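You operate a simulated robot arm through the tools that you are given. There is no shell and no other tool.

Carry out the task below with a simulated two-armed robot. There is one attempt and no reset: what you move stays moved.

JOB
Carry the seat cushion with both arms and set it on the top of the kit table.

Only the result counts: the job must be done as asked and must still hold three seconds after the hand-in. Knocking over, shifting, dropping, spilling or breaking anything else fails it.

ROBOT AND FRAMES
Two 7-joint arms with three-finger grippers on one trunk, on a base that moves. Base frame: it is fixed to the floor where the robot stands at the start and does not move with it; the origin is under the middle of the robot, x ahead of it, y to its left, z up. Readings come in m, degrees, newtons and seconds.
The left shoulder is at the start at [0.03, 0.124, 1.008], the right one opposite. With the tool pointing down near the work surface each hand reaches from about 0.1 to 0.78 m from the robot's upright axis, wherever it stands, measured 20 degrees to its own side. Places, roughly: seat cushion [-2.25, 0.25, 0.75]; top of the kit table [2, 0.4, 0.8]. Payload 2.2 kg a hand.
Tool frame (each hand has its own): the origin (TCP) lies between the finger pads and is the grasp point; the fingertips stand 0.028 m ahead of it; z points along the fingers, y is the line along which they close. The gripper opens to 0.102 m; its body begins 0.071 m behind the TCP.
Orientation is told as [roll, pitch, yaw] about the base's x, y, z axes, in that order, counted from this pose: with the fingers straight down and closing along the base's y, the tool's x points along the base's -x, its y along +y and its z along -z.

CONTROLS
- The arms move only by the tool play_rows. It takes "left_motion", "right_motion" or both (then of equal length, played together; a hand with none holds still); each is a list of rows, each a list of 7 numbers: the turn, a rotation vector about the tool's x, y, z in degrees, then the shift along the tool's x, y, z in cm, then the gripper command, from -1 (fully open) to 1 (shut), values between in proportion. In form: [[wx, wy, wz, tx, ty, tz, fingers], ...]. A call has 1 to 20 rows; each row is the pose to reach, as a shift and turn from the pose commanded when the call began, along the tool's axes at that moment. A row lasts 0.2 s, in which the tool goes at most 0.05 m and 8.6 degrees; a call with a longer step from one row to the next is refused whole, and so is a gripper value outside its range. A pose out of reach is approached as far as the arm can. The call stops where the force on the tool passes 40 N (or 10 N more than at its start, if that is more) or the arm is blocked; 0.2 s more then pass. The fingers move at their own pace (about 0.1436 m/s each) and stop on an object; they squeeze with about 34 N. The grip force told is the motor's: it shows also when the fingers shut on nothing. Time passes only in rows, and 0.2 s behind the last, so rows that repeat a pose let the fingers close. The reply holds the time, the measured pose of the TCP, the force on the tool along the base axes, the opening and the grip force, in the units named above and with some noise, with the torque about the TCP (base axes, N m) and any sound that the robot's microphone picked up.
- Cameras (640 x 400 px; columns grow to the right, rows downward): "scene" is now at [0.0494, 0.0084, 1.7288]; the picture's right is [0.11, -0.99, 0.00], its down [-0.72, -0.08, -0.69] and it looks along [0.69, 0.07, -0.72] (base axes); focal length 248 px, centre (320, 200). "left" rides on the left gripper at [0.072, 0.038, -0.086] in its tool frame; the picture's right is [-0.47, 0.89, 0.00], its down [-0.60, -0.32, -0.73] and it looks along [-0.65, -0.34, 0.68] (tool axes); focal length 256 px, centre (320, 200). "right" rides on the right gripper at [0.069, 0.044, -0.086] in its tool frame; the picture's right is [-0.53, 0.85, 0.00], its down [-0.58, -0.36, -0.73] and it looks along [-0.62, -0.39, 0.68] (tool axes); focal length 256 px, centre (320, 200). There is no depth. A picture from a camera that has moved, and an enlarged one, comes with that camera's place and axes in the base frame and with its lens.
- grab_frame(camera): a new picture of that camera. It takes no simulated time.
- move_column(by): moves the trunk up (or, below 0, down) by that many m; the arms and the scene camera ride with it, the base frame stays. It gives what a move gives, with no picture.
- base_move(legs): drives the robot by 1 to 6 legs, each [ahead, left, turn to the left] in m, m and degrees, along the robot's own axes; the way and the turn of a leg run together, so that a leg with both is an arc; at most 1.5 m and 180 degrees a leg. The arms and the cameras ride along, it lands a little off, and it stops where it bumps. It gives what a move gives.
- head_to(pan, tilt): turns the head with the scene camera to pan (to the left, within 143 degrees either way) and tilt (down, from -29 to 69), counted from straight ahead of the robot. It gives what a move gives.
- inspect(camera, box): a new picture of the part [left, top, right, bottom] of that camera's present view, enlarged. It takes no simulated time.
- job_done(): hands the job in; it is judged then, once.

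Nothing tells you exact positions but the pictures and the camera data. Unless the task says otherwise, let go and move clear before handing in.

The tools are called after "Emit:" by a JSON object that holds its "op" and its "data". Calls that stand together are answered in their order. play_rows: Moves the arms, as the interface text tells. Its arguments: {"type":"object","properties":{"left_motion":{"type":"array","items":{"type":"array","items":{"type":"number"}}},"right_motion":{"type":"array","items":{"type":"array","items":{"type":"number"}}}},"required":[]} The other tools are called the same way: move_column (by) moves the trunk up or down; base_move (legs) drives the base; head_to (pan, tilt) turns the head that bears the scene camera; grab_frame (camera) takes a picture; inspect (camera, box) takes an enlarged picture of a part of a camera's view; job_done () hands the job in.

At the start:

```text
clock: 0.0
left_tcp_pos: [0.4867, 0.2638, 1.008]
left_tool_rot: [0.0, 0.0, 0.0]
left_ft_force: [0.0, 0.5, -0.2]
left_moment: [0.02, 0.01, -0.01]
left_grip_width: 0.1018
left_grasp_force: 0.0
right_tcp_pos: [0.3718, -0.1901, 1.0061]
right_tool_rot: [-0.1, 0.0, 0.1]
right_ft_force: [0.0, -0.3, -0.2]
right_moment: [-0.01, -0.02, -0.01]
right_grip_width: 0.1022
right_grasp_force: 0.1
trunk travel left (down, up): [-0.25, 0.29]
robot x, y, heading: [0.0016, -0.0008, 0.2]
head pan, tilt (commanded): [6.1, 46.0]
```

scene: 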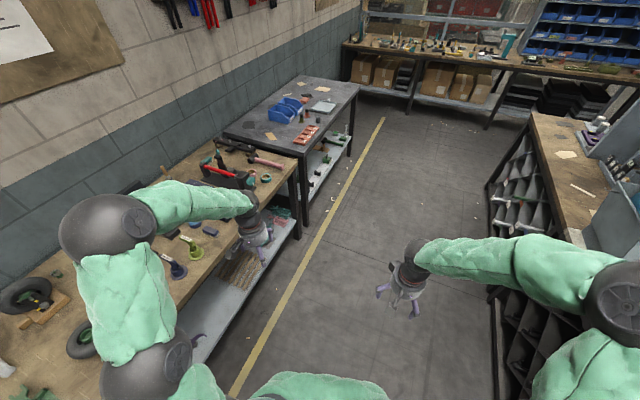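
right: 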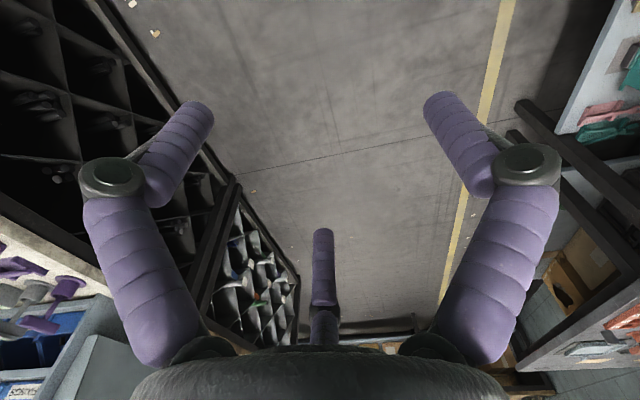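
left: 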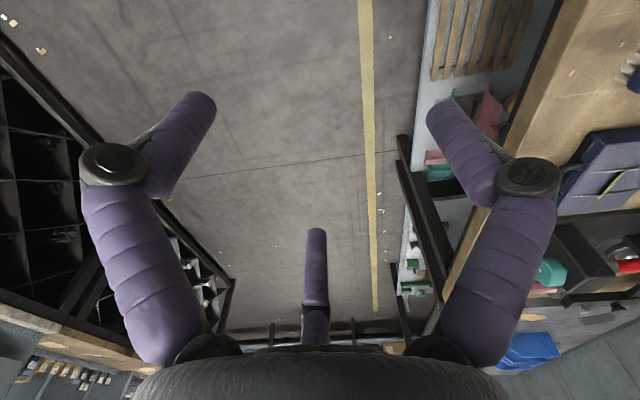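

I see a workshop aisle with benches on the left, a dark table further ahead on the left and a rack on the right. The cushion should be behind me, so I'll turn the head to look there first.

Emit:
{"op": "head_to", "data": {"pan": 143, "tilt": 25}}

```text
clock: 2.2
left_tcp_pos: [0.4857, 0.2622, 1.0079]
left_tool_rot: [0.0, -0.1, -0.1]
left_ft_force: [0.2, -0.2, 0.4]
left_moment: [0.01, 0.0, 0.03]
left_grip_width: 0.102
left_grasp_force: 0.1
right_tcp_pos: [0.3713, -0.1904, 1.0067]
right_tool_rot: [-0.1, 0.0, 0.0]
right_ft_force: [-1.2, 0.7, -0.4]
right_moment: [0.0, -0.03, -0.01]
right_grip_width: 0.1018
right_grasp_force: 0.0
trunk travel left (down, up): [-0.25, 0.29]
robot x, y, heading: [-0.0001, -0.0001, -0.1]
head pan, tilt (commanded): [143.0, 25.0]
```

The head has turned left and backward. Now I take pictures of what is behind.

Emit:
{"op": "grab_frame", "data": {"camera": "scene"}}

```text
taken
camera scene: at [-0.1042, 0.0554, 1.7608], right [0.6, 0.8, 0.0], down [0.34, -0.25, -0.91], along [-0.72, 0.55, -0.42], focal length 248 px, centre (320, 200)
```

scene: 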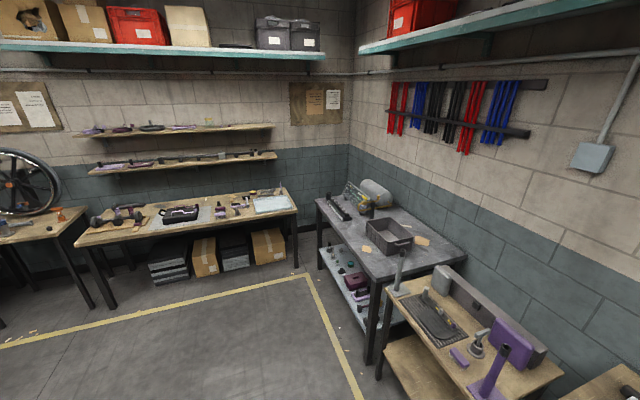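

A bench stands along the back wall and a dark pad-like object lies near the predicted pixel (185, 215). I enlarge it.

Emit:
{"op": "inspect", "data": {"camera": "scene", "box": [70, 170, 310, 320]}}

Emit:
{"op": "head_to", "data": {"pan": -143, "tilt": 25}}

Emit:
{"op": "grab_frame", "data": {"camera": "scene"}}

```text
2.67 times, centred on (190, 245) of scene
camera zoom: at [-0.1042, 0.0554, 1.7608], right [0.6, 0.8, 0.0], down [0.34, -0.25, -0.91], along [-0.72, 0.55, -0.42], focal length 660 px, centre (667, 80)
```

zoom: 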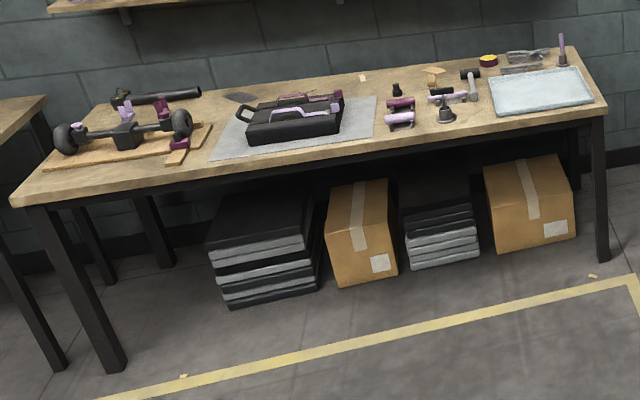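

```text
clock: 6.1
left_tcp_pos: [0.4873, 0.2629, 1.0073]
left_tool_rot: [0.0, 0.0, 0.1]
left_ft_force: [0.2, 0.3, -0.6]
left_moment: [-0.02, 0.0, -0.03]
left_grip_width: 0.1022
left_grasp_force: 0.1
right_tcp_pos: [0.3725, -0.1901, 1.0073]
right_tool_rot: [-0.1, 0.0, 0.1]
right_ft_force: [0.3, -0.7, 0.3]
right_moment: [-0.02, 0.0, 0.0]
right_grip_width: 0.1019
right_grasp_force: 0.1
trunk travel left (down, up): [-0.25, 0.29]
robot x, y, heading: [0.0032, 0.0018, -0.1]
head pan, tilt (commanded): [-143.0, 25.0]
```

```text
taken
camera scene: at [-0.1042, -0.0556, 1.7608], right [-0.6, 0.8, 0.0], down [0.34, 0.25, -0.91], along [-0.72, -0.55, -0.42], focal length 248 px, centre (320, 200)
```

scene: 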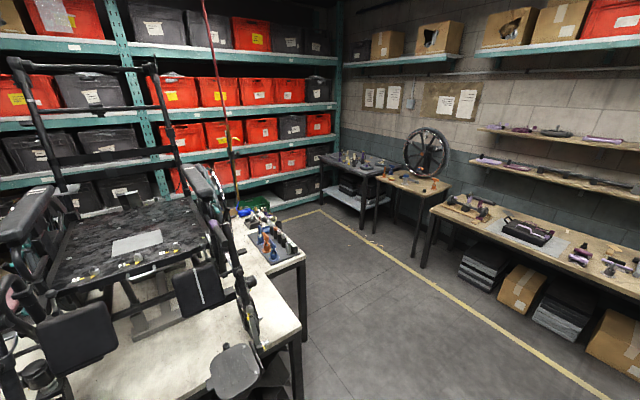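

There's a wheelchair on a stand to the right-rear and a rear bench with a dark object on a grey mat. I enlarge the rear bench again from here.

Emit:
{"op": "inspect", "data": {"camera": "scene", "box": [460, 190, 620, 290]}}

Emit:
{"op": "inspect", "data": {"camera": "scene", "box": [320, 150, 480, 250]}}

Emit:
{"op": "inspect", "data": {"camera": "scene", "box": [0, 150, 320, 350]}}

```text
4.00 times, centred on (540, 240) of scene
camera zoom: at [-0.1042, -0.0556, 1.7608], right [-0.6, 0.8, 0.0], down [0.34, 0.25, -0.91], along [-0.72, -0.55, -0.42], focal length 990 px, centre (-560, 40)
```

zoom: 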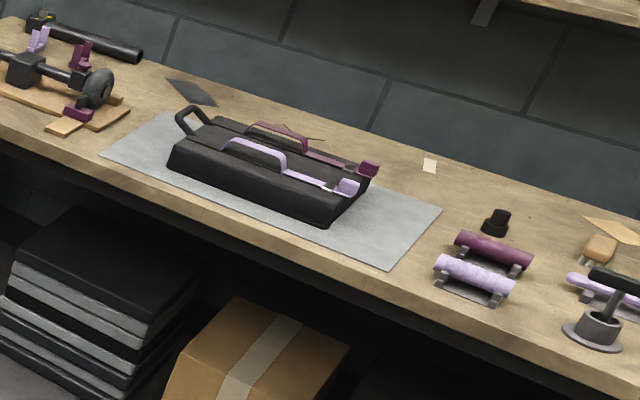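

```text
4.00 times, centred on (400, 200) of scene
camera zoom: at [-0.1042, -0.0556, 1.7608], right [-0.6, 0.8, 0.0], down [0.34, 0.25, -0.91], along [-0.72, -0.55, -0.42], focal length 990 px, centre (0, 200)
```

zoom: 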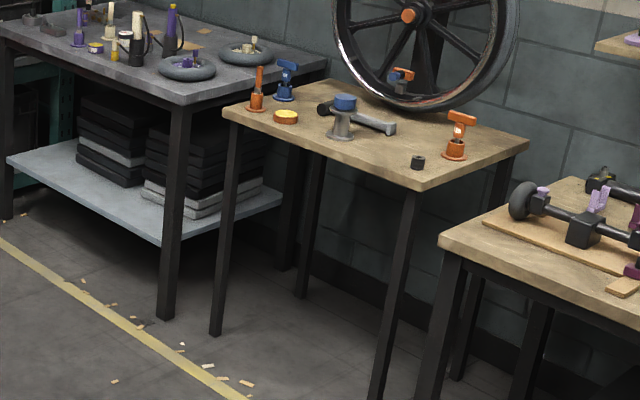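

```text
2.00 times, centred on (160, 250) of scene
camera zoom: at [-0.1042, -0.0556, 1.7608], right [-0.6, 0.8, 0.0], down [0.34, 0.25, -0.91], along [-0.72, -0.55, -0.42], focal length 495 px, centre (640, 100)
```

zoom: 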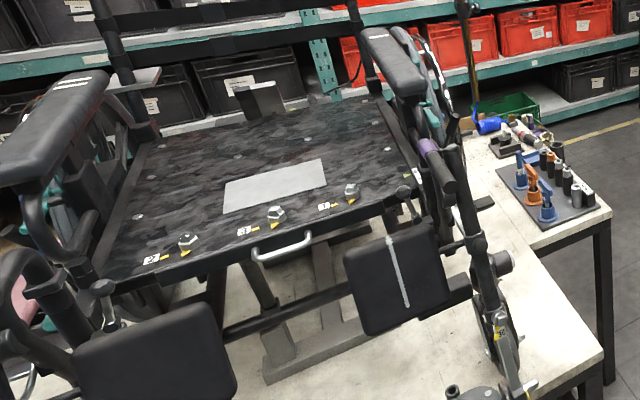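

The seat cushion is the black padded block on the grey mat on the rear bench near [-2.23, 0.23], with coloured handle-like things over it. Now I look ahead at the kit table.

Emit:
{"op": "head_to", "data": {"pan": 10, "tilt": 25}}

Emit:
{"op": "grab_frame", "data": {"camera": "scene"}}

Emit:
{"op": "inspect", "data": {"camera": "scene", "box": [200, 140, 440, 290]}}

```text
clock: 8.5
left_tcp_pos: [0.4872, 0.2626, 1.0071]
left_tool_rot: [0.0, 0.1, 0.0]
left_ft_force: [-0.5, -0.1, 0.1]
left_moment: [-0.02, -0.02, -0.03]
left_grip_width: 0.102
left_grasp_force: 0.1
right_tcp_pos: [0.3715, -0.1896, 1.0055]
right_tool_rot: [0.0, 0.0, 0.0]
right_ft_force: [-0.2, 0.5, -0.4]
right_moment: [-0.02, 0.02, -0.03]
right_grip_width: 0.1022
right_grasp_force: 0.2
trunk travel left (down, up): [-0.25, 0.29]
robot x, y, heading: [-0.0025, 0.0007, 0.2]
head pan, tilt (commanded): [10.0, 25.0]
```

```text
taken
camera scene: at [0.0601, 0.0159, 1.7608], right [0.17, -0.98, 0.0], down [-0.42, -0.07, -0.91], along [0.89, 0.16, -0.42], focal length 248 px, centre (320, 200)
```

scene: 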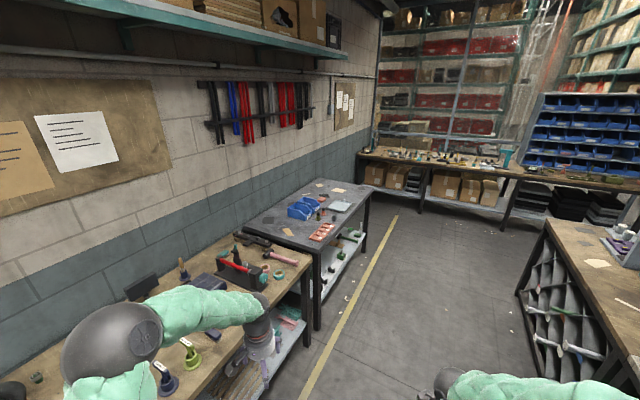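

```text
2.67 times, centred on (320, 215) of scene
camera zoom: at [0.0601, 0.0159, 1.7608], right [0.17, -0.98, 0.0], down [-0.42, -0.07, -0.91], along [0.89, 0.16, -0.42], focal length 660 px, centre (320, 160)
```

zoom: 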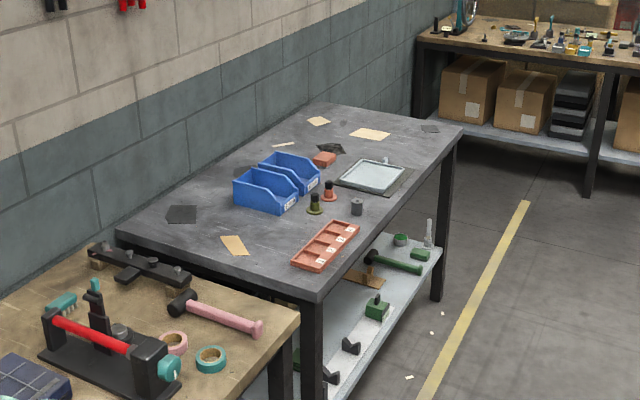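

The grey table with the blue bins is the kit table, centred near [2.0, 0.37], and the room is turned about -17.5° from my base frame. I check my own footprint and side clearances before driving.

Emit:
{"op": "head_to", "data": {"pan": -90, "tilt": 45}}

Emit:
{"op": "grab_frame", "data": {"camera": "scene"}}

Emit:
{"op": "head_to", "data": {"pan": 90, "tilt": 45}}

Emit:
{"op": "grab_frame", "data": {"camera": "scene"}}

Emit:
{"op": "head_to", "data": {"pan": 0, "tilt": 69}}

Emit:
{"op": "grab_frame", "data": {"camera": "scene"}}

```text
clock: 10.3
left_tcp_pos: [0.4863, 0.2631, 1.0074]
left_tool_rot: [0.0, 0.0, 0.1]
left_ft_force: [0.0, 0.0, -0.2]
left_moment: [0.01, -0.01, 0.0]
left_grip_width: 0.1018
left_grasp_force: 0.0
right_tcp_pos: [0.3727, -0.1896, 1.0081]
right_tool_rot: [0.0, -0.1, 0.0]
right_ft_force: [0.4, 0.0, -0.2]
right_moment: [-0.01, -0.01, -0.02]
right_grip_width: 0.1018
right_grasp_force: 0.1
trunk travel left (down, up): [-0.25, 0.29]
robot x, y, heading: [0.0003, -0.0032, 0.0]
head pan, tilt (commanded): [-90.0, 45.0]
```

```text
taken
camera scene: at [-0.0305, -0.0814, 1.7303], right [-1.0, 0.0, 0.0], down [0.0, 0.71, -0.71], along [0.0, -0.71, -0.71], focal length 248 px, centre (320, 200)
```

scene: 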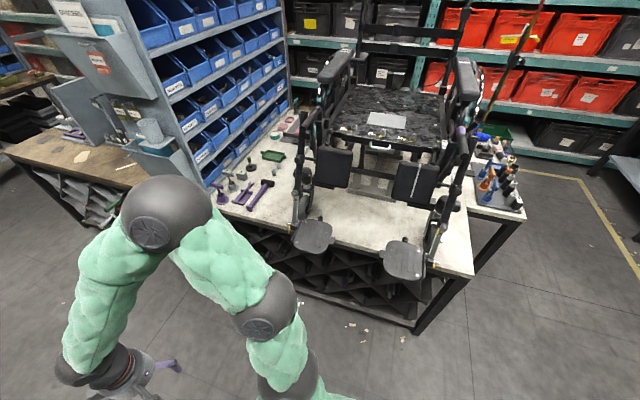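

```text
clock: 12.9
left_tcp_pos: [0.4866, 0.2632, 1.0077]
left_tool_rot: [0.0, 0.0, -0.1]
left_ft_force: [0.3, 0.2, -0.1]
left_moment: [-0.02, -0.01, -0.02]
left_grip_width: 0.1022
left_grasp_force: 0.0
right_tcp_pos: [0.3726, -0.1899, 1.0061]
right_tool_rot: [0.1, 0.0, 0.0]
right_ft_force: [-0.5, 0.0, 0.1]
right_moment: [0.02, -0.01, -0.04]
right_grip_width: 0.1023
right_grasp_force: 0.2
trunk travel left (down, up): [-0.25, 0.29]
robot x, y, heading: [0.0, 0.0008, -0.0]
head pan, tilt (commanded): [90.0, 45.0]
```

```text
taken
camera scene: at [-0.0306, 0.0812, 1.7302], right [1.0, 0.0, 0.0], down [0.0, -0.71, -0.71], along [0.0, 0.71, -0.71], focal length 248 px, centre (320, 200)
```

scene: 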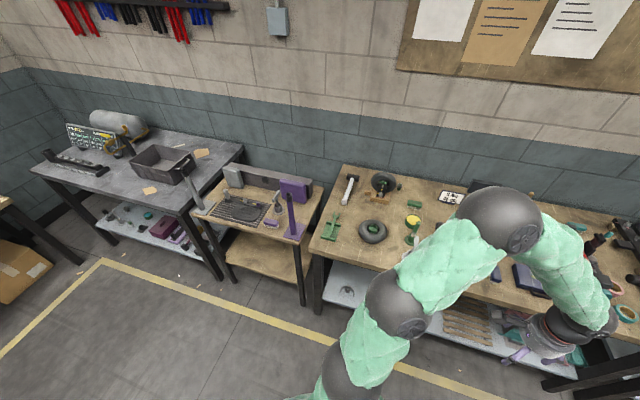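

```text
clock: 14.6
left_tcp_pos: [0.4872, 0.2621, 1.0087]
left_tool_rot: [0.1, 0.0, 0.0]
left_ft_force: [-0.1, -0.2, 0.1]
left_moment: [-0.02, 0.0, 0.03]
left_grip_width: 0.1021
left_grasp_force: 0.0
right_tcp_pos: [0.3722, -0.1902, 1.0075]
right_tool_rot: [0.0, 0.1, 0.0]
right_ft_force: [-1.2, 0.1, -0.2]
right_moment: [0.01, 0.01, -0.03]
right_grip_width: 0.1021
right_grasp_force: 0.0
trunk travel left (down, up): [-0.25, 0.29]
robot x, y, heading: [-0.001, 0.0026, -0.1]
head pan, tilt (commanded): [0.0, 68.8]
```

```text
taken
camera scene: at [0.0253, 0.0, 1.7014], right [0.0, -1.0, 0.0], down [-0.93, 0.0, -0.36], along [0.36, 0.0, -0.93], focal length 248 px, centre (320, 200)
```

scene: 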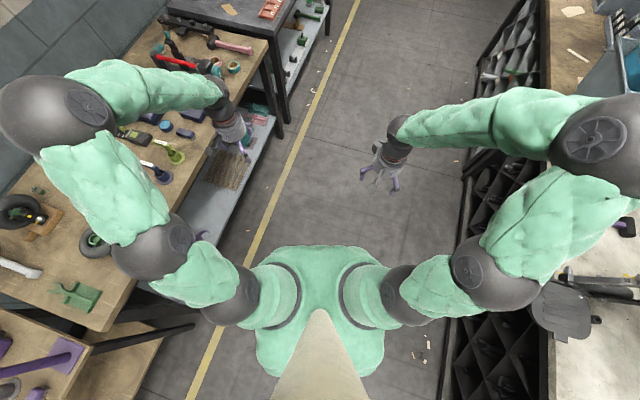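

My elbows ride high (about z 1.48) and near the body, and the space behind is open for roughly 0.78 m around [-1.15, 0]. I back up straight and then turn to face the rear bench.

Emit:
{"op": "base_move", "data": {"legs": [[-1.15, 0.0, 0.0], [0.0, 0.0, 162.5]]}}

Emit:
{"op": "head_to", "data": {"pan": 0, "tilt": 40}}

Emit:
{"op": "grab_frame", "data": {"camera": "scene"}}

```text
clock: 27.4
left_tcp_pos: [-1.7011, -0.1428, 1.008]
left_tool_rot: [0.0, 0.0, 166.6]
left_ft_force: [-0.1, -0.1, 0.1]
left_moment: [0.0, -0.04, -0.02]
left_grip_width: 0.102
left_grasp_force: 0.0
right_tcp_pos: [-1.4848, 0.2729, 1.0083]
right_tool_rot: [0.0, -0.1, 166.4]
right_ft_force: [-0.2, 0.8, 1.4]
right_moment: [0.0, -0.03, 0.0]
right_grip_width: 0.102
right_grasp_force: 0.2
trunk travel left (down, up): [-0.25, 0.29]
robot x, y, heading: [-1.1677, -0.0002, 166.5]
head pan, tilt (commanded): [0.0, 68.8]
```

```text
clock: 28.3
left_tcp_pos: [-1.7014, -0.1414, 1.0072]
left_tool_rot: [0.0, 0.0, 166.5]
left_ft_force: [-0.6, 0.0, -0.1]
left_moment: [0.01, 0.02, 0.02]
left_grip_width: 0.102
left_grasp_force: 0.1
right_tcp_pos: [-1.4838, 0.2715, 1.0079]
right_tool_rot: [0.0, -0.1, 166.5]
right_ft_force: [0.3, -0.3, 0.1]
right_moment: [0.01, -0.01, -0.02]
right_grip_width: 0.1021
right_grasp_force: 0.1
trunk travel left (down, up): [-0.25, 0.29]
robot x, y, heading: [-1.1665, 0.0021, 166.4]
head pan, tilt (commanded): [0.0, 40.0]
```

```text
taken
camera scene: at [-1.2213, 0.0128, 1.7374], right [0.23, 0.97, 0.0], down [0.63, -0.15, -0.77], along [-0.74, 0.18, -0.64], focal length 248 px, centre (320, 200)
```

scene: 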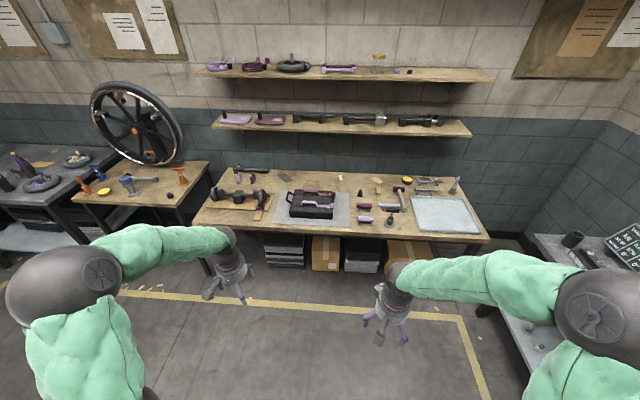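

The turn landed at heading 166.4° and the rear bench with the cushion on its grey mat is straight ahead. I enlarge the cushion.

Emit:
{"op": "inspect", "data": {"camera": "scene", "box": [260, 170, 372, 240]}}

Emit:
{"op": "inspect", "data": {"camera": "scene", "box": [180, 150, 500, 350]}}

```text
5.71 times, centred on (316, 205) of scene
camera zoom: at [-1.2213, 0.0128, 1.7374], right [0.23, 0.97, 0.0], down [0.63, -0.15, -0.77], along [-0.74, 0.18, -0.64], focal length 1414 px, centre (343, 171)
```

zoom: 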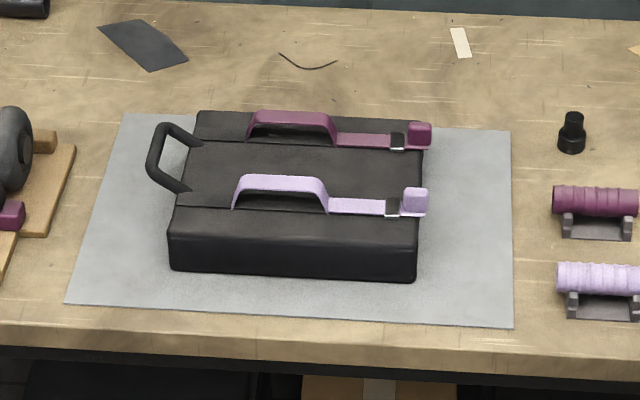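

```text
2.00 times, centred on (340, 250) of scene
camera zoom: at [-1.2213, 0.0128, 1.7374], right [0.23, 0.97, 0.0], down [0.63, -0.15, -0.77], along [-0.74, 0.18, -0.64], focal length 495 px, centre (280, 100)
```

zoom: 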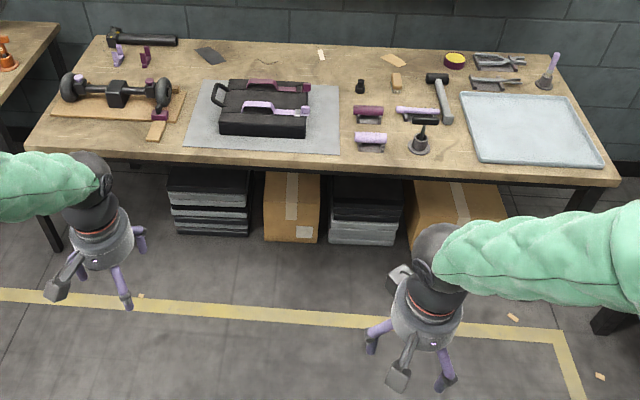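

I put the cushion at about [-2.34, 0.24] (0.25 × 0.19 × 0.06 m, top near z 0.78), its long side facing the room, with two raised strap handles about 0.10 m apart. The bench edge is about 0.20 m in front of its centre, so I drive part of the way and square up to it.

Emit:
{"op": "base_move", "data": {"legs": [[0.45, 0.085, -4.3]]}}

Emit:
{"op": "head_to", "data": {"pan": 0, "tilt": 52}}

Emit:
{"op": "grab_frame", "data": {"camera": "scene"}}

```text
clock: 31.0
left_tcp_pos: [-2.1586, -0.0609, 1.0076]
left_tool_rot: [-0.1, 0.0, 161.9]
left_ft_force: [-0.3, -0.3, 0.4]
left_moment: [-0.02, -0.02, -0.01]
left_grip_width: 0.1021
left_grasp_force: 0.0
right_tcp_pos: [-1.909, 0.3331, 1.0088]
right_tool_rot: [0.0, 0.1, 161.9]
right_ft_force: [-0.3, 0.4, -1.3]
right_moment: [0.02, -0.03, 0.0]
right_grip_width: 0.1019
right_grasp_force: 0.1
trunk travel left (down, up): [-0.25, 0.29]
robot x, y, heading: [-1.6172, 0.0343, 162.3]
head pan, tilt (commanded): [0.0, 40.0]
```

```text
clock: 31.7
left_tcp_pos: [-2.1596, -0.0612, 1.0083]
left_tool_rot: [0.1, 0.0, 161.9]
left_ft_force: [-0.1, 0.6, 0.0]
left_moment: [-0.01, 0.0, -0.01]
left_grip_width: 0.1016
left_grasp_force: 0.0
right_tcp_pos: [-1.9084, 0.3342, 1.0082]
right_tool_rot: [0.0, 0.1, 161.9]
right_ft_force: [0.7, -0.3, 0.2]
right_moment: [-0.02, -0.02, -0.02]
right_grip_width: 0.1022
right_grasp_force: 0.1
trunk travel left (down, up): [-0.25, 0.29]
robot x, y, heading: [-1.6135, 0.0372, 161.9]
head pan, tilt (commanded): [0.0, 52.0]
```

```text
taken
camera scene: at [-1.6577, 0.0507, 1.7207], right [0.31, 0.95, 0.0], down [0.75, -0.25, -0.62], along [-0.59, 0.19, -0.79], focal length 248 px, centre (320, 200)
```

scene: 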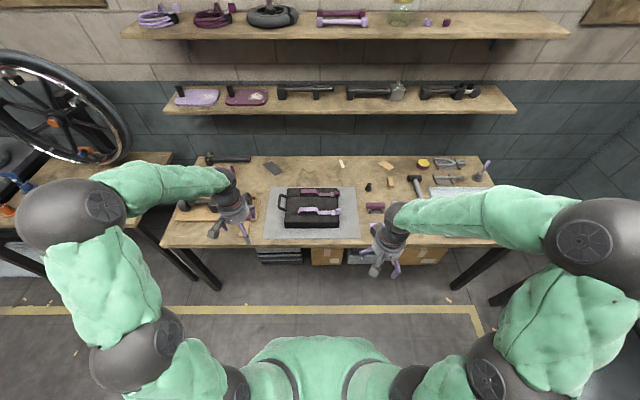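

The robot is now square to the bench, about 0.75 m from the cushion. I enlarge the cushion and hands for measurement.

Emit:
{"op": "inspect", "data": {"camera": "scene", "box": [256, 170, 368, 240]}}

Emit:
{"op": "inspect", "data": {"camera": "scene", "box": [160, 150, 480, 350]}}

```text
5.71 times, centred on (312, 205) of scene
camera zoom: at [-1.6577, 0.0507, 1.7207], right [0.31, 0.95, 0.0], down [0.75, -0.25, -0.62], along [-0.59, 0.19, -0.79], focal length 1414 px, centre (366, 171)
```

zoom: 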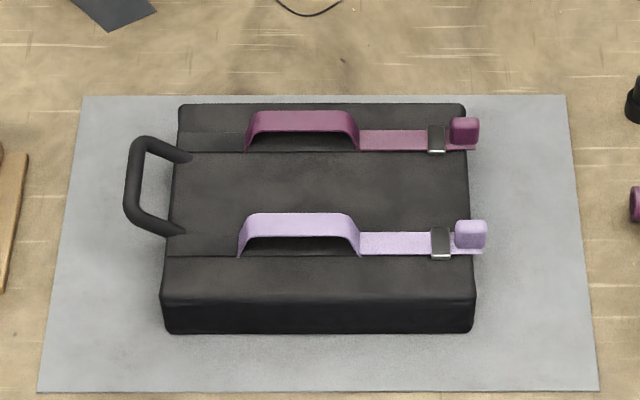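

```text
2.00 times, centred on (320, 250) of scene
camera zoom: at [-1.6577, 0.0507, 1.7207], right [0.31, 0.95, 0.0], down [0.75, -0.25, -0.62], along [-0.59, 0.19, -0.79], focal length 495 px, centre (320, 100)
```

zoom: 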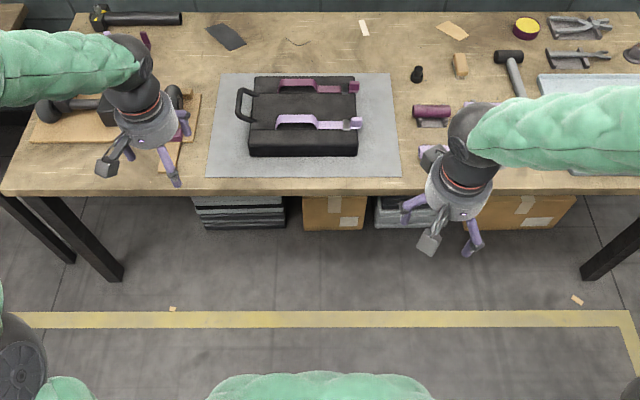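

I measure the straps in the robot's own frame: lilac handle 0.711 m ahead, plum 0.818 m ahead, both centred 0.053 m to my left, arch tops near z 0.80. I drive in 0.18 m and shift left 0.053 m.

Emit:
{"op": "base_move", "data": {"legs": [[0.18, 0.053, 0.0]]}}

Emit:
{"op": "head_to", "data": {"pan": 0, "tilt": 58}}

Emit:
{"op": "grab_frame", "data": {"camera": "scene"}}

Emit:
{"op": "inspect", "data": {"camera": "scene", "box": [240, 160, 400, 260]}}

```text
clock: 33.3
left_tcp_pos: [-2.3502, -0.0532, 1.0076]
left_tool_rot: [0.0, 0.1, 161.8]
left_ft_force: [-1.1, 0.1, 0.0]
left_moment: [-0.01, 0.01, 0.0]
left_grip_width: 0.1018
left_grasp_force: 0.0
right_tcp_pos: [-2.0997, 0.3401, 1.006]
right_tool_rot: [0.0, 0.0, 161.8]
right_ft_force: [-0.1, 1.0, -0.4]
right_moment: [-0.02, -0.05, -0.01]
right_grip_width: 0.102
right_grasp_force: 0.0
trunk travel left (down, up): [-0.25, 0.29]
robot x, y, heading: [-1.8037, 0.045, 161.5]
head pan, tilt (commanded): [0.0, 52.0]
```

```text
clock: 34.0
left_tcp_pos: [-2.3487, -0.0537, 1.0081]
left_tool_rot: [-0.1, -0.1, 161.7]
left_ft_force: [0.5, 0.3, 0.5]
left_moment: [0.02, 0.04, 0.01]
left_grip_width: 0.1019
left_grasp_force: 0.0
right_tcp_pos: [-2.0969, 0.3401, 1.0077]
right_tool_rot: [0.1, 0.1, 161.8]
right_ft_force: [0.2, -0.5, 0.6]
right_moment: [-0.01, -0.02, -0.01]
right_grip_width: 0.1019
right_grasp_force: 0.1
trunk travel left (down, up): [-0.25, 0.29]
robot x, y, heading: [-1.8047, 0.0449, 161.7]
head pan, tilt (commanded): [0.0, 58.0]
```

```text
taken
camera scene: at [-1.8415, 0.0552, 1.7132], right [0.31, 0.95, 0.0], down [0.81, -0.27, -0.53], along [-0.5, 0.17, -0.85], focal length 248 px, centre (320, 200)
```

scene: 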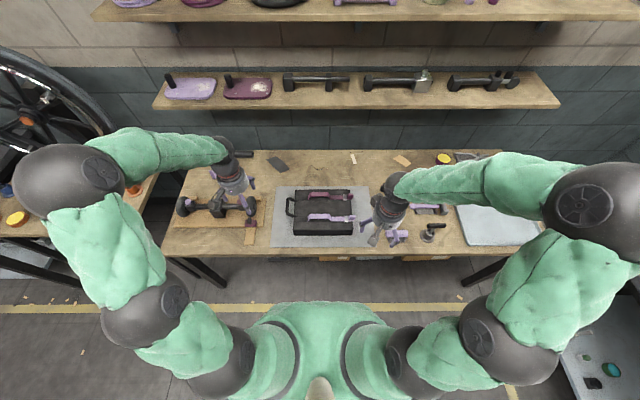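

```text
4.00 times, centred on (320, 210) of scene
camera zoom: at [-1.8415, 0.0552, 1.7132], right [0.31, 0.95, 0.0], down [0.81, -0.27, -0.53], along [-0.5, 0.17, -0.85], focal length 990 px, centre (320, 160)
```

zoom: 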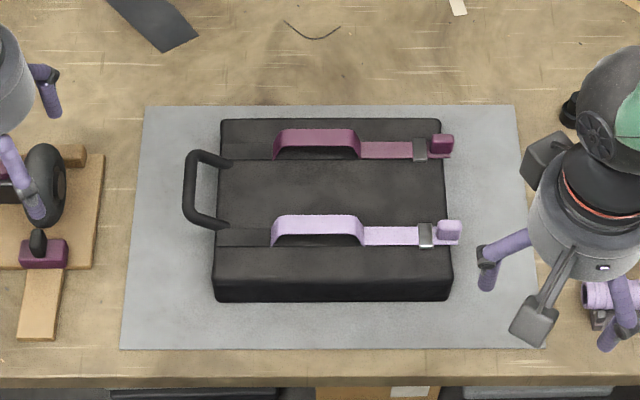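

Handles are confirmed at 0.529 m (lilac) and 0.638 m (plum) ahead of my axis, nearly centred. I turn the hands so the fingers close fore-and-aft (right +90°, left −90°, cameras outward) with the grippers partly closed, still high up.

Emit:
{"op": "play_rows", "data": {"left_motion": [[0, 0, 8.2, 0, 0, 0, -0.5], [0, 0, 16.4, 0, 0, 0, -0.5], [0, 0, 24.6, 0, 0, 0, -0.5], [0, 0, 32.8, 0, 0, 0, -0.5], [0, 0, 41, 0, 0, 0, -0.5], [0, 0, 49.2, 0, 0, 0, -0.5], [0, 0, 57.4, 0, 0, 0, -0.5], [0, 0, 65.6, 0, 0, 0, -0.5], [0, 0, 73.8, 0, 0, 0, -0.5], [0, 0, 82, 0, 0, 0, -0.5], [0, 0, 90, 0, 0, 0, -0.5], [0, 0, 90, 0, 0, 0, -0.5]], "right_motion": [[0, 0, -8.2, 0, 0, 0, -0.5], [0, 0, -16.4, 0, 0, 0, -0.5], [0, 0, -24.6, 0, 0, 0, -0.5], [0, 0, -32.8, 0, 0, 0, -0.5], [0, 0, -41, 0, 0, 0, -0.5], [0, 0, -49.2, 0, 0, 0, -0.5], [0, 0, -57.4, 0, 0, 0, -0.5], [0, 0, -65.6, 0, 0, 0, -0.5], [0, 0, -73.8, 0, 0, 0, -0.5], [0, 0, -82, 0, 0, 0, -0.5], [0, 0, -90, 0, 0, 0, -0.5], [0, 0, -90, 0, 0, 0, -0.5]]}}

Emit:
{"op": "grab_frame", "data": {"camera": "scene"}}

Emit:
{"op": "grab_frame", "data": {"camera": "right"}}

```text
clock: 36.5
left_tcp_pos: [-2.3485, -0.0541, 1.0067]
left_tool_rot: [-0.1, 0.0, 71.7]
left_ft_force: [-0.5, -0.1, -0.3]
left_moment: [-0.01, 0.03, 0.01]
left_grip_width: 0.0763
left_grasp_force: 0.0
right_tcp_pos: [-2.0981, 0.339, 1.0075]
right_tool_rot: [0.1, -0.1, -108.0]
right_ft_force: [-0.1, 0.4, -1.0]
right_moment: [0.02, -0.01, -0.02]
right_grip_width: 0.0765
right_grasp_force: 0.1
trunk travel left (down, up): [-0.25, 0.29]
robot x, y, heading: [-1.8023, 0.0414, 161.5]
head pan, tilt (commanded): [0.0, 58.0]
```

```text
taken
camera scene: at [-1.8419, 0.0552, 1.7131], right [0.31, 0.95, 0.0], down [0.81, -0.27, -0.53], along [-0.5, 0.17, -0.85], focal length 248 px, centre (320, 200)
```

scene: 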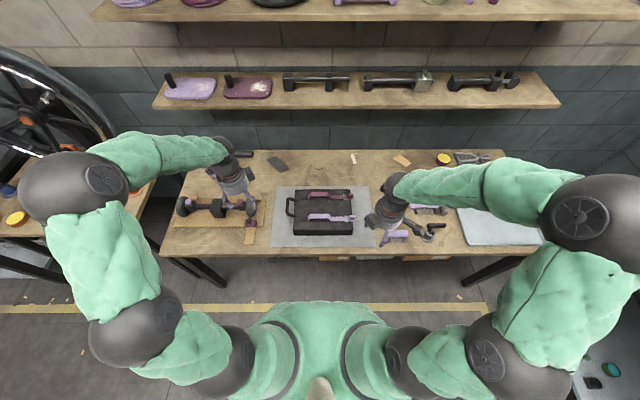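

```text
taken
camera right: at [-2.0353, 0.3904, 1.0943], right [0.64, -0.77, 0.0], down [-0.53, -0.43, 0.73], along [-0.56, -0.47, -0.68], focal length 256 px, centre (320, 200)
```

right: 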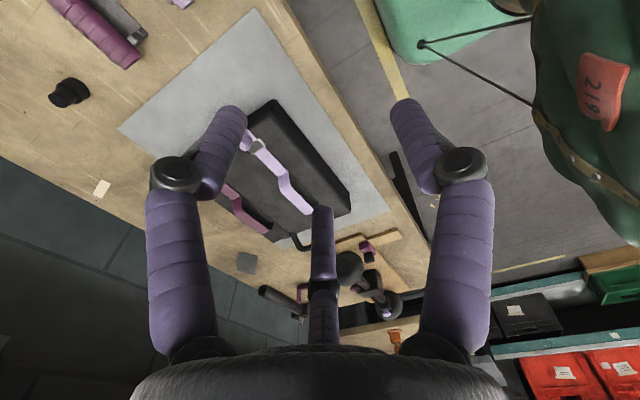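

Both hands turned correctly. I bring the left hand above the plum (far) handle with a 10° outward lean, staying at about z 0.91.

Emit:
{"op": "play_rows", "data": {"left_motion": [[1.25, 0, 0, -3.1, 1.91, 1.2, -0.5], [2.5, 0, 0, -6.2, 3.82, 2.4, -0.5], [3.75, 0, 0, -9.3, 5.74, 3.6, -0.5], [5, 0, 0, -12.4, 7.65, 4.8, -0.5], [6.25, 0, 0, -15.5, 9.56, 6.0, -0.5], [7.5, 0, 0, -18.6, 11.47, 7.2, -0.5], [8.75, 0, 0, -21.7, 13.39, 8.4, -0.5], [10, 0, 0, -24.8, 15.3, 9.6, -0.5], [10, 0, 0, -24.8, 15.3, 9.6, -0.5]]}}

Emit:
{"op": "grab_frame", "data": {"camera": "scene"}}

Emit:
{"op": "inspect", "data": {"camera": "scene", "box": [240, 140, 400, 240]}}

Emit:
{"op": "grab_frame", "data": {"camera": "left"}}

```text
clock: 38.5
left_tcp_pos: [-2.4146, 0.2288, 0.9116]
left_tool_rot: [-10.0, 0.0, 71.7]
left_ft_force: [0.5, 0.0, 0.6]
left_moment: [0.03, 0.03, -0.03]
left_grip_width: 0.0767
left_grasp_force: 0.0
right_tcp_pos: [-2.0982, 0.3386, 1.0071]
right_tool_rot: [-0.1, 0.0, -108.2]
right_ft_force: [-0.6, -1.0, 0.6]
right_moment: [0.0, 0.0, 0.01]
right_grip_width: 0.0764
right_grasp_force: 0.1
trunk travel left (down, up): [-0.25, 0.29]
robot x, y, heading: [-1.806, 0.0425, 161.7]
head pan, tilt (commanded): [0.0, 58.0]
```

```text
taken
camera scene: at [-1.8414, 0.0544, 1.7132], right [0.31, 0.95, 0.0], down [0.81, -0.27, -0.53], along [-0.5, 0.17, -0.85], focal length 248 px, centre (320, 200)
```

scene: 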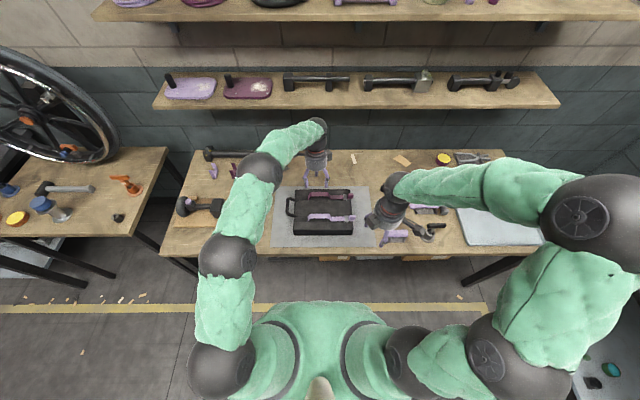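

```text
4.00 times, centred on (320, 190) of scene
camera zoom: at [-1.8414, 0.0544, 1.7132], right [0.31, 0.95, 0.0], down [0.81, -0.27, -0.53], along [-0.5, 0.17, -0.85], focal length 990 px, centre (320, 240)
```

zoom: 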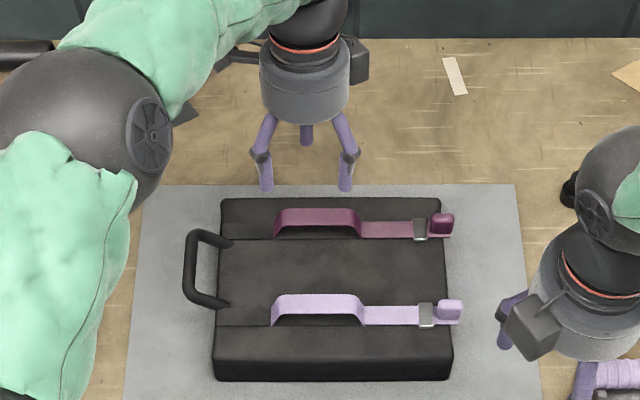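

```text
taken
camera left: at [-2.4859, 0.1761, 0.9886], right [-0.68, 0.71, -0.15], down [0.37, 0.52, 0.78], along [0.63, 0.47, -0.61], focal length 256 px, centre (320, 200)
```

left: 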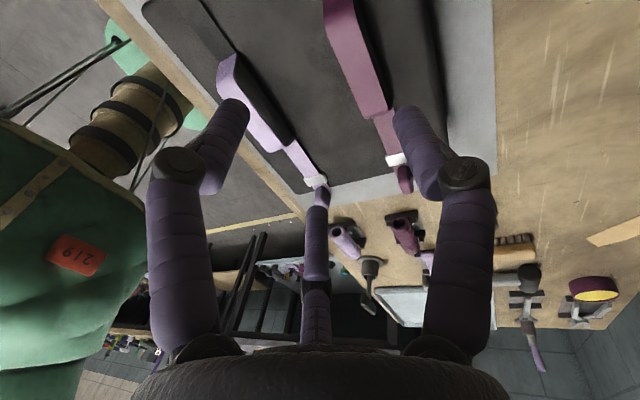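

The left hand sits over the plum handle, centred within a few millimetres and its two inner fingers straddling well. I lower it partway to about z 0.82 and look again.

Emit:
{"op": "play_rows", "data": {"left_motion": [[0, 0, 0, 0, 0.22, 1.82, -0.5], [0, 0, 0, 0, 0.44, 3.64, -0.5], [0, 0, 0, 0, 0.66, 5.47, -0.5], [0, 0, 0, 0, 0.88, 7.29, -0.5], [0, 0, 0, 0, 1.1, 9.11, -0.5], [0, 0, 0, 0, 1.1, 9.11, -0.5]]}}

Emit:
{"op": "inspect", "data": {"camera": "scene", "box": [240, 140, 400, 240]}}

Emit:
{"op": "grab_frame", "data": {"camera": "left"}}

Emit:
{"op": "grab_frame", "data": {"camera": "right"}}

```text
clock: 40.0
left_tcp_pos: [-2.4132, 0.229, 0.82]
left_tool_rot: [-9.9, 0.0, 71.8]
left_ft_force: [0.3, 0.3, 0.1]
left_moment: [0.0, 0.0, 0.0]
left_grip_width: 0.0766
left_grasp_force: 0.0
right_tcp_pos: [-2.0977, 0.3391, 1.007]
right_tool_rot: [-0.1, 0.0, -108.2]
right_ft_force: [0.2, -0.8, -0.6]
right_moment: [0.0, -0.02, 0.0]
right_grip_width: 0.0765
right_grasp_force: 0.1
trunk travel left (down, up): [-0.25, 0.29]
robot x, y, heading: [-1.8057, 0.0451, 161.8]
head pan, tilt (commanded): [0.0, 58.0]
```

```text
4.00 times, centred on (320, 190) of scene
camera zoom: at [-1.8418, 0.0554, 1.7131], right [0.31, 0.95, 0.0], down [0.81, -0.27, -0.53], along [-0.5, 0.17, -0.85], focal length 990 px, centre (320, 240)
```

zoom: 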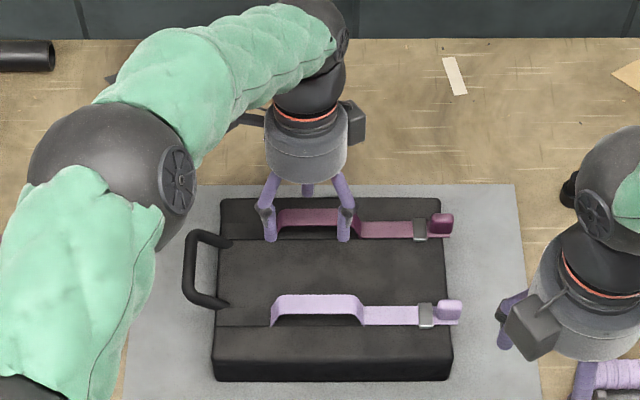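

```text
taken
camera left: at [-2.484, 0.1762, 0.8972], right [-0.68, 0.71, -0.15], down [0.37, 0.52, 0.78], along [0.63, 0.47, -0.61], focal length 256 px, centre (320, 200)
```

left: 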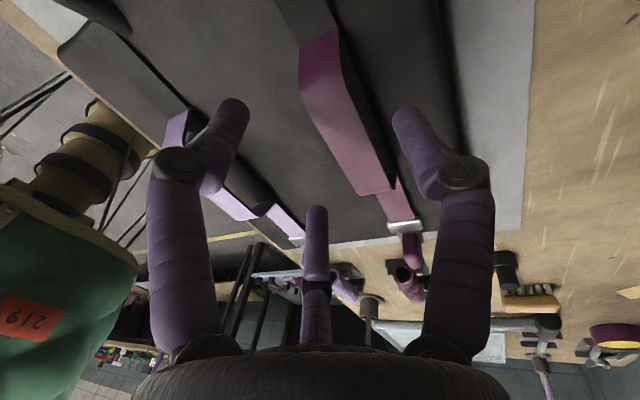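

```text
taken
camera right: at [-2.0352, 0.3904, 1.0943], right [0.64, -0.77, 0.0], down [-0.53, -0.43, 0.73], along [-0.56, -0.47, -0.68], focal length 256 px, centre (320, 200)
```

right: 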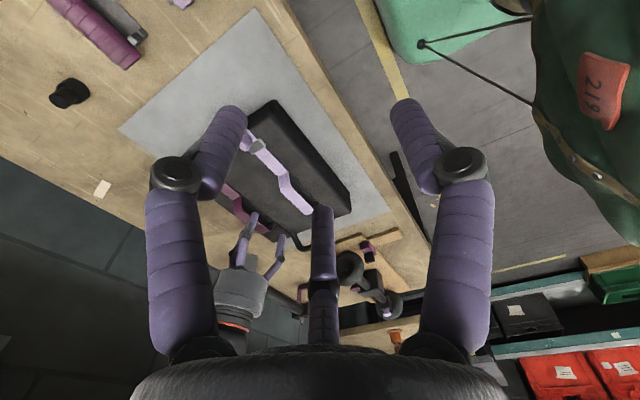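

Comparing wrist and scene views, the plum arch lies about 1.2 cm further toward the wall and slightly lower (z ≈ 0.782) than I first assumed. I shift the left hand forward 8 mm and lower it to about z 0.792 without closing.

Emit:
{"op": "play_rows", "data": {"left_motion": [[0, 0, 0, 0, 0.4, 0.4, -0.5], [0, 0, 0, 0, 0.85, 1.2, -0.5], [0, 0, 0, 0, 1.05, 1.9, -0.5], [0, 0, 0, 0, 1.27, 2.62, -0.5], [0, 0, 0, 0, 1.27, 2.62, -0.5]]}}

Emit:
{"op": "inspect", "data": {"camera": "scene", "box": [260, 150, 372, 220]}}

Emit:
{"op": "grab_frame", "data": {"camera": "left"}}

```text
clock: 41.1
left_tcp_pos: [-2.4187, 0.2292, 0.792]
left_tool_rot: [-9.9, -0.1, 71.7]
left_ft_force: [-0.3, 0.9, -0.2]
left_moment: [0.03, 0.01, -0.03]
left_grip_width: 0.0763
left_grasp_force: 0.1
right_tcp_pos: [-2.0984, 0.3392, 1.0076]
right_tool_rot: [0.0, 0.0, -108.2]
right_ft_force: [-0.1, 0.2, -0.5]
right_moment: [0.0, 0.0, 0.02]
right_grip_width: 0.0764
right_grasp_force: 0.0
trunk travel left (down, up): [-0.25, 0.29]
robot x, y, heading: [-1.8045, 0.0456, 161.6]
head pan, tilt (commanded): [0.0, 58.0]
```

```text
5.71 times, centred on (316, 185) of scene
camera zoom: at [-1.8419, 0.0552, 1.7131], right [0.31, 0.95, 0.0], down [0.81, -0.27, -0.53], along [-0.5, 0.17, -0.85], focal length 1414 px, centre (343, 286)
```

zoom: 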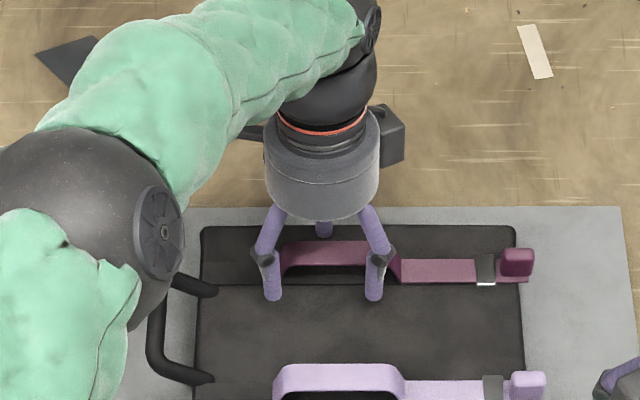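

```text
taken
camera left: at [-2.4907, 0.1771, 0.8684], right [-0.68, 0.71, -0.15], down [0.37, 0.52, 0.78], along [0.63, 0.47, -0.61], focal length 256 px, centre (320, 200)
```

left: 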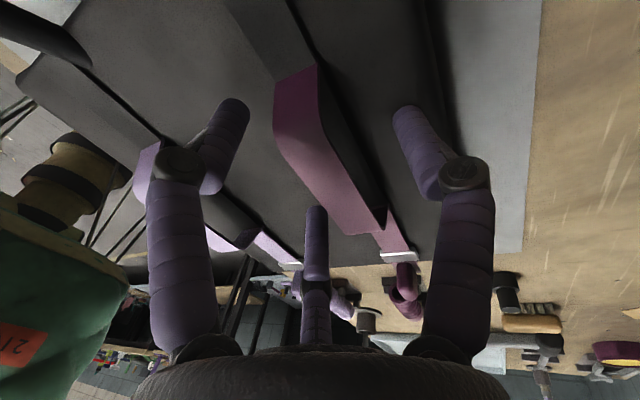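

The left fingers now straddle the plum handle cleanly with no contact force. Next I bring the right hand above the lilac (near) handle, leaning 15° back toward me, at about z 0.90.

Emit:
{"op": "play_rows", "data": {"right_motion": [[1.9, 0, 0, -2.19, -2.15, 1.34, -0.5], [3.75, 0, 0, -4.38, -4.3, 2.68, -0.5], [5.6, 0, 0, -6.56, -6.45, 4.0, -0.5], [7.5, 0, 0, -8.75, -8.6, 5.35, -0.5], [9.4, 0, 0, -10.94, -10.75, 6.7, -0.5], [11.25, 0, 0, -13.13, -12.9, 8.0, -0.5], [13.1, 0, 0, -15.31, -15.05, 9.35, -0.5], [15, 0, 0, -17.5, -17.2, 10.7, -0.5], [15, 0, 0, -17.5, -17.2, 10.7, -0.5]]}}

Emit:
{"op": "inspect", "data": {"camera": "scene", "box": [240, 140, 400, 240]}}

Emit:
{"op": "grab_frame", "data": {"camera": "right"}}

Emit:
{"op": "grab_frame", "data": {"camera": "scene"}}

```text
clock: 43.1
left_tcp_pos: [-2.419, 0.2302, 0.792]
left_tool_rot: [-10.0, 0.0, 71.8]
left_ft_force: [0.1, 0.0, 0.4]
left_moment: [-0.01, -0.02, -0.02]
left_grip_width: 0.0764
left_grasp_force: 0.0
right_tcp_pos: [-2.3153, 0.2284, 0.9002]
right_tool_rot: [-15.0, -0.2, -108.3]
right_ft_force: [-0.4, 0.5, 0.1]
right_moment: [0.0, 0.0, 0.03]
right_grip_width: 0.0764
right_grasp_force: 0.0
trunk travel left (down, up): [-0.25, 0.29]
robot x, y, heading: [-1.8036, 0.0432, 161.6]
head pan, tilt (commanded): [0.0, 58.0]
```

```text
4.00 times, centred on (320, 190) of scene
camera zoom: at [-1.8415, 0.0555, 1.7131], right [0.31, 0.95, 0.0], down [0.81, -0.27, -0.53], along [-0.5, 0.17, -0.85], focal length 990 px, centre (320, 240)
```

zoom: 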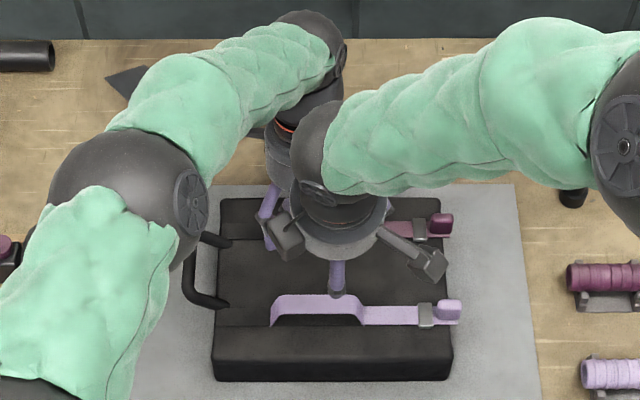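

```text
taken
camera right: at [-2.2332, 0.2728, 0.9742], right [0.61, -0.76, -0.22], down [-0.33, -0.5, 0.8], along [-0.72, -0.41, -0.56], focal length 256 px, centre (320, 200)
```

right: 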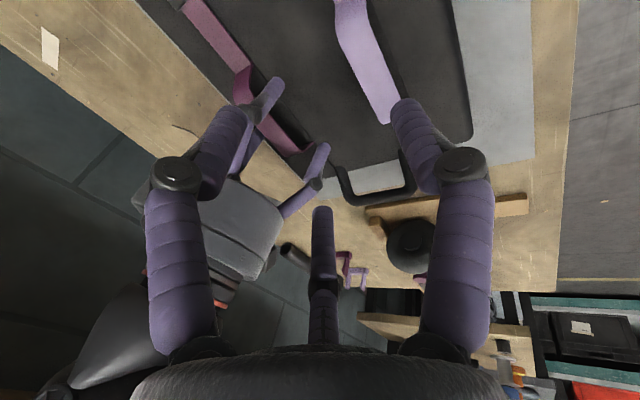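

```text
taken
camera scene: at [-1.8415, 0.0555, 1.7131], right [0.31, 0.95, 0.0], down [0.81, -0.27, -0.53], along [-0.5, 0.17, -0.85], focal length 248 px, centre (320, 200)
```

scene: 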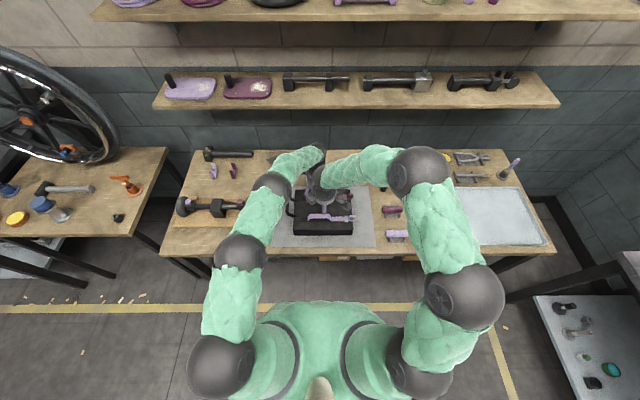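

The right hand is aligned above the lilac handle (handle centre about 0.50 m from the head camera, hand at 0.504). I lower it partway to z 0.82.

Emit:
{"op": "play_rows", "data": {"right_motion": [[0, 0, 0, 0, 0.41, 1.55, -0.5], [0, 0, 0, 0, 0.83, 3.09, -0.5], [0, 0, 0, 0, 1.24, 4.64, -0.5], [0, 0, 0, 0, 1.66, 6.18, -0.5], [0, 0, 0, 0, 2.07, 7.73, -0.5], [0, 0, 0, 0, 2.07, 7.73, -0.5]]}}

Emit:
{"op": "inspect", "data": {"camera": "scene", "box": [260, 160, 372, 230]}}

Emit:
{"op": "grab_frame", "data": {"camera": "right"}}

Emit:
{"op": "grab_frame", "data": {"camera": "left"}}

```text
clock: 44.5
left_tcp_pos: [-2.4188, 0.2293, 0.792]
left_tool_rot: [-10.0, -0.1, 71.7]
left_ft_force: [0.2, 0.3, 0.1]
left_moment: [-0.01, 0.02, 0.03]
left_grip_width: 0.0765
left_grasp_force: 0.1
right_tcp_pos: [-2.3146, 0.2275, 0.8215]
right_tool_rot: [-14.9, -0.1, -108.3]
right_ft_force: [0.1, -0.7, 0.6]
right_moment: [0.02, -0.02, 0.0]
right_grip_width: 0.0767
right_grasp_force: 0.1
trunk travel left (down, up): [-0.25, 0.29]
robot x, y, heading: [-1.8016, 0.043, 162.0]
head pan, tilt (commanded): [0.0, 58.0]
```

```text
5.71 times, centred on (316, 195) of scene
camera zoom: at [-1.8419, 0.0553, 1.7131], right [0.31, 0.95, 0.0], down [0.81, -0.27, -0.53], along [-0.5, 0.17, -0.85], focal length 1414 px, centre (343, 229)
```

zoom: 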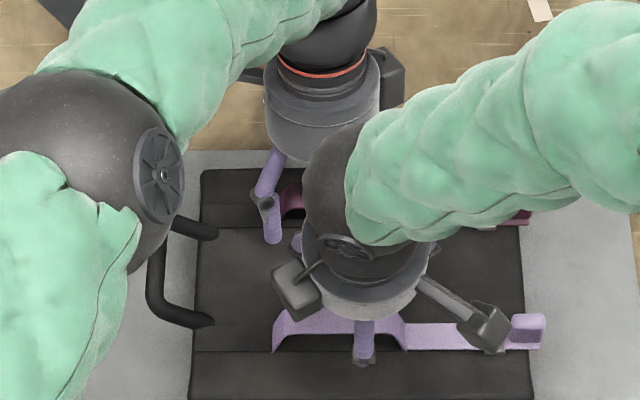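

```text
taken
camera right: at [-2.2329, 0.2715, 0.8943], right [0.61, -0.76, -0.22], down [-0.34, -0.5, 0.8], along [-0.72, -0.41, -0.56], focal length 256 px, centre (320, 200)
```

right: 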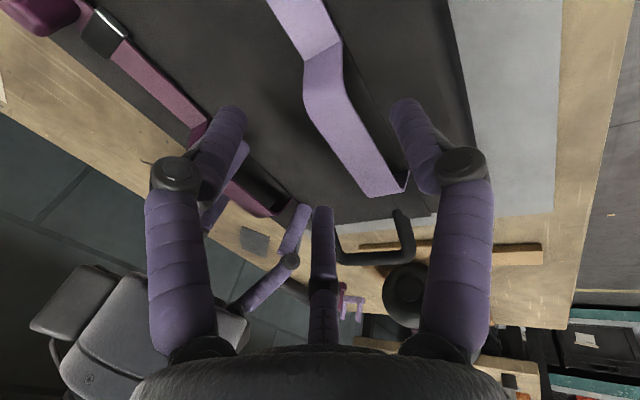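

```text
taken
camera left: at [-2.4907, 0.1772, 0.8686], right [-0.68, 0.71, -0.15], down [0.37, 0.52, 0.78], along [0.63, 0.47, -0.61], focal length 256 px, centre (320, 200)
```

left: 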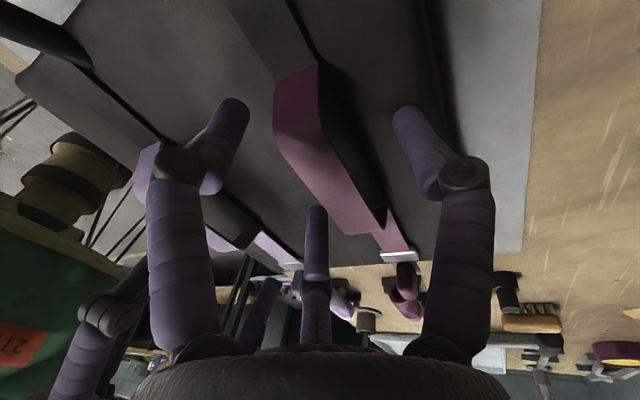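

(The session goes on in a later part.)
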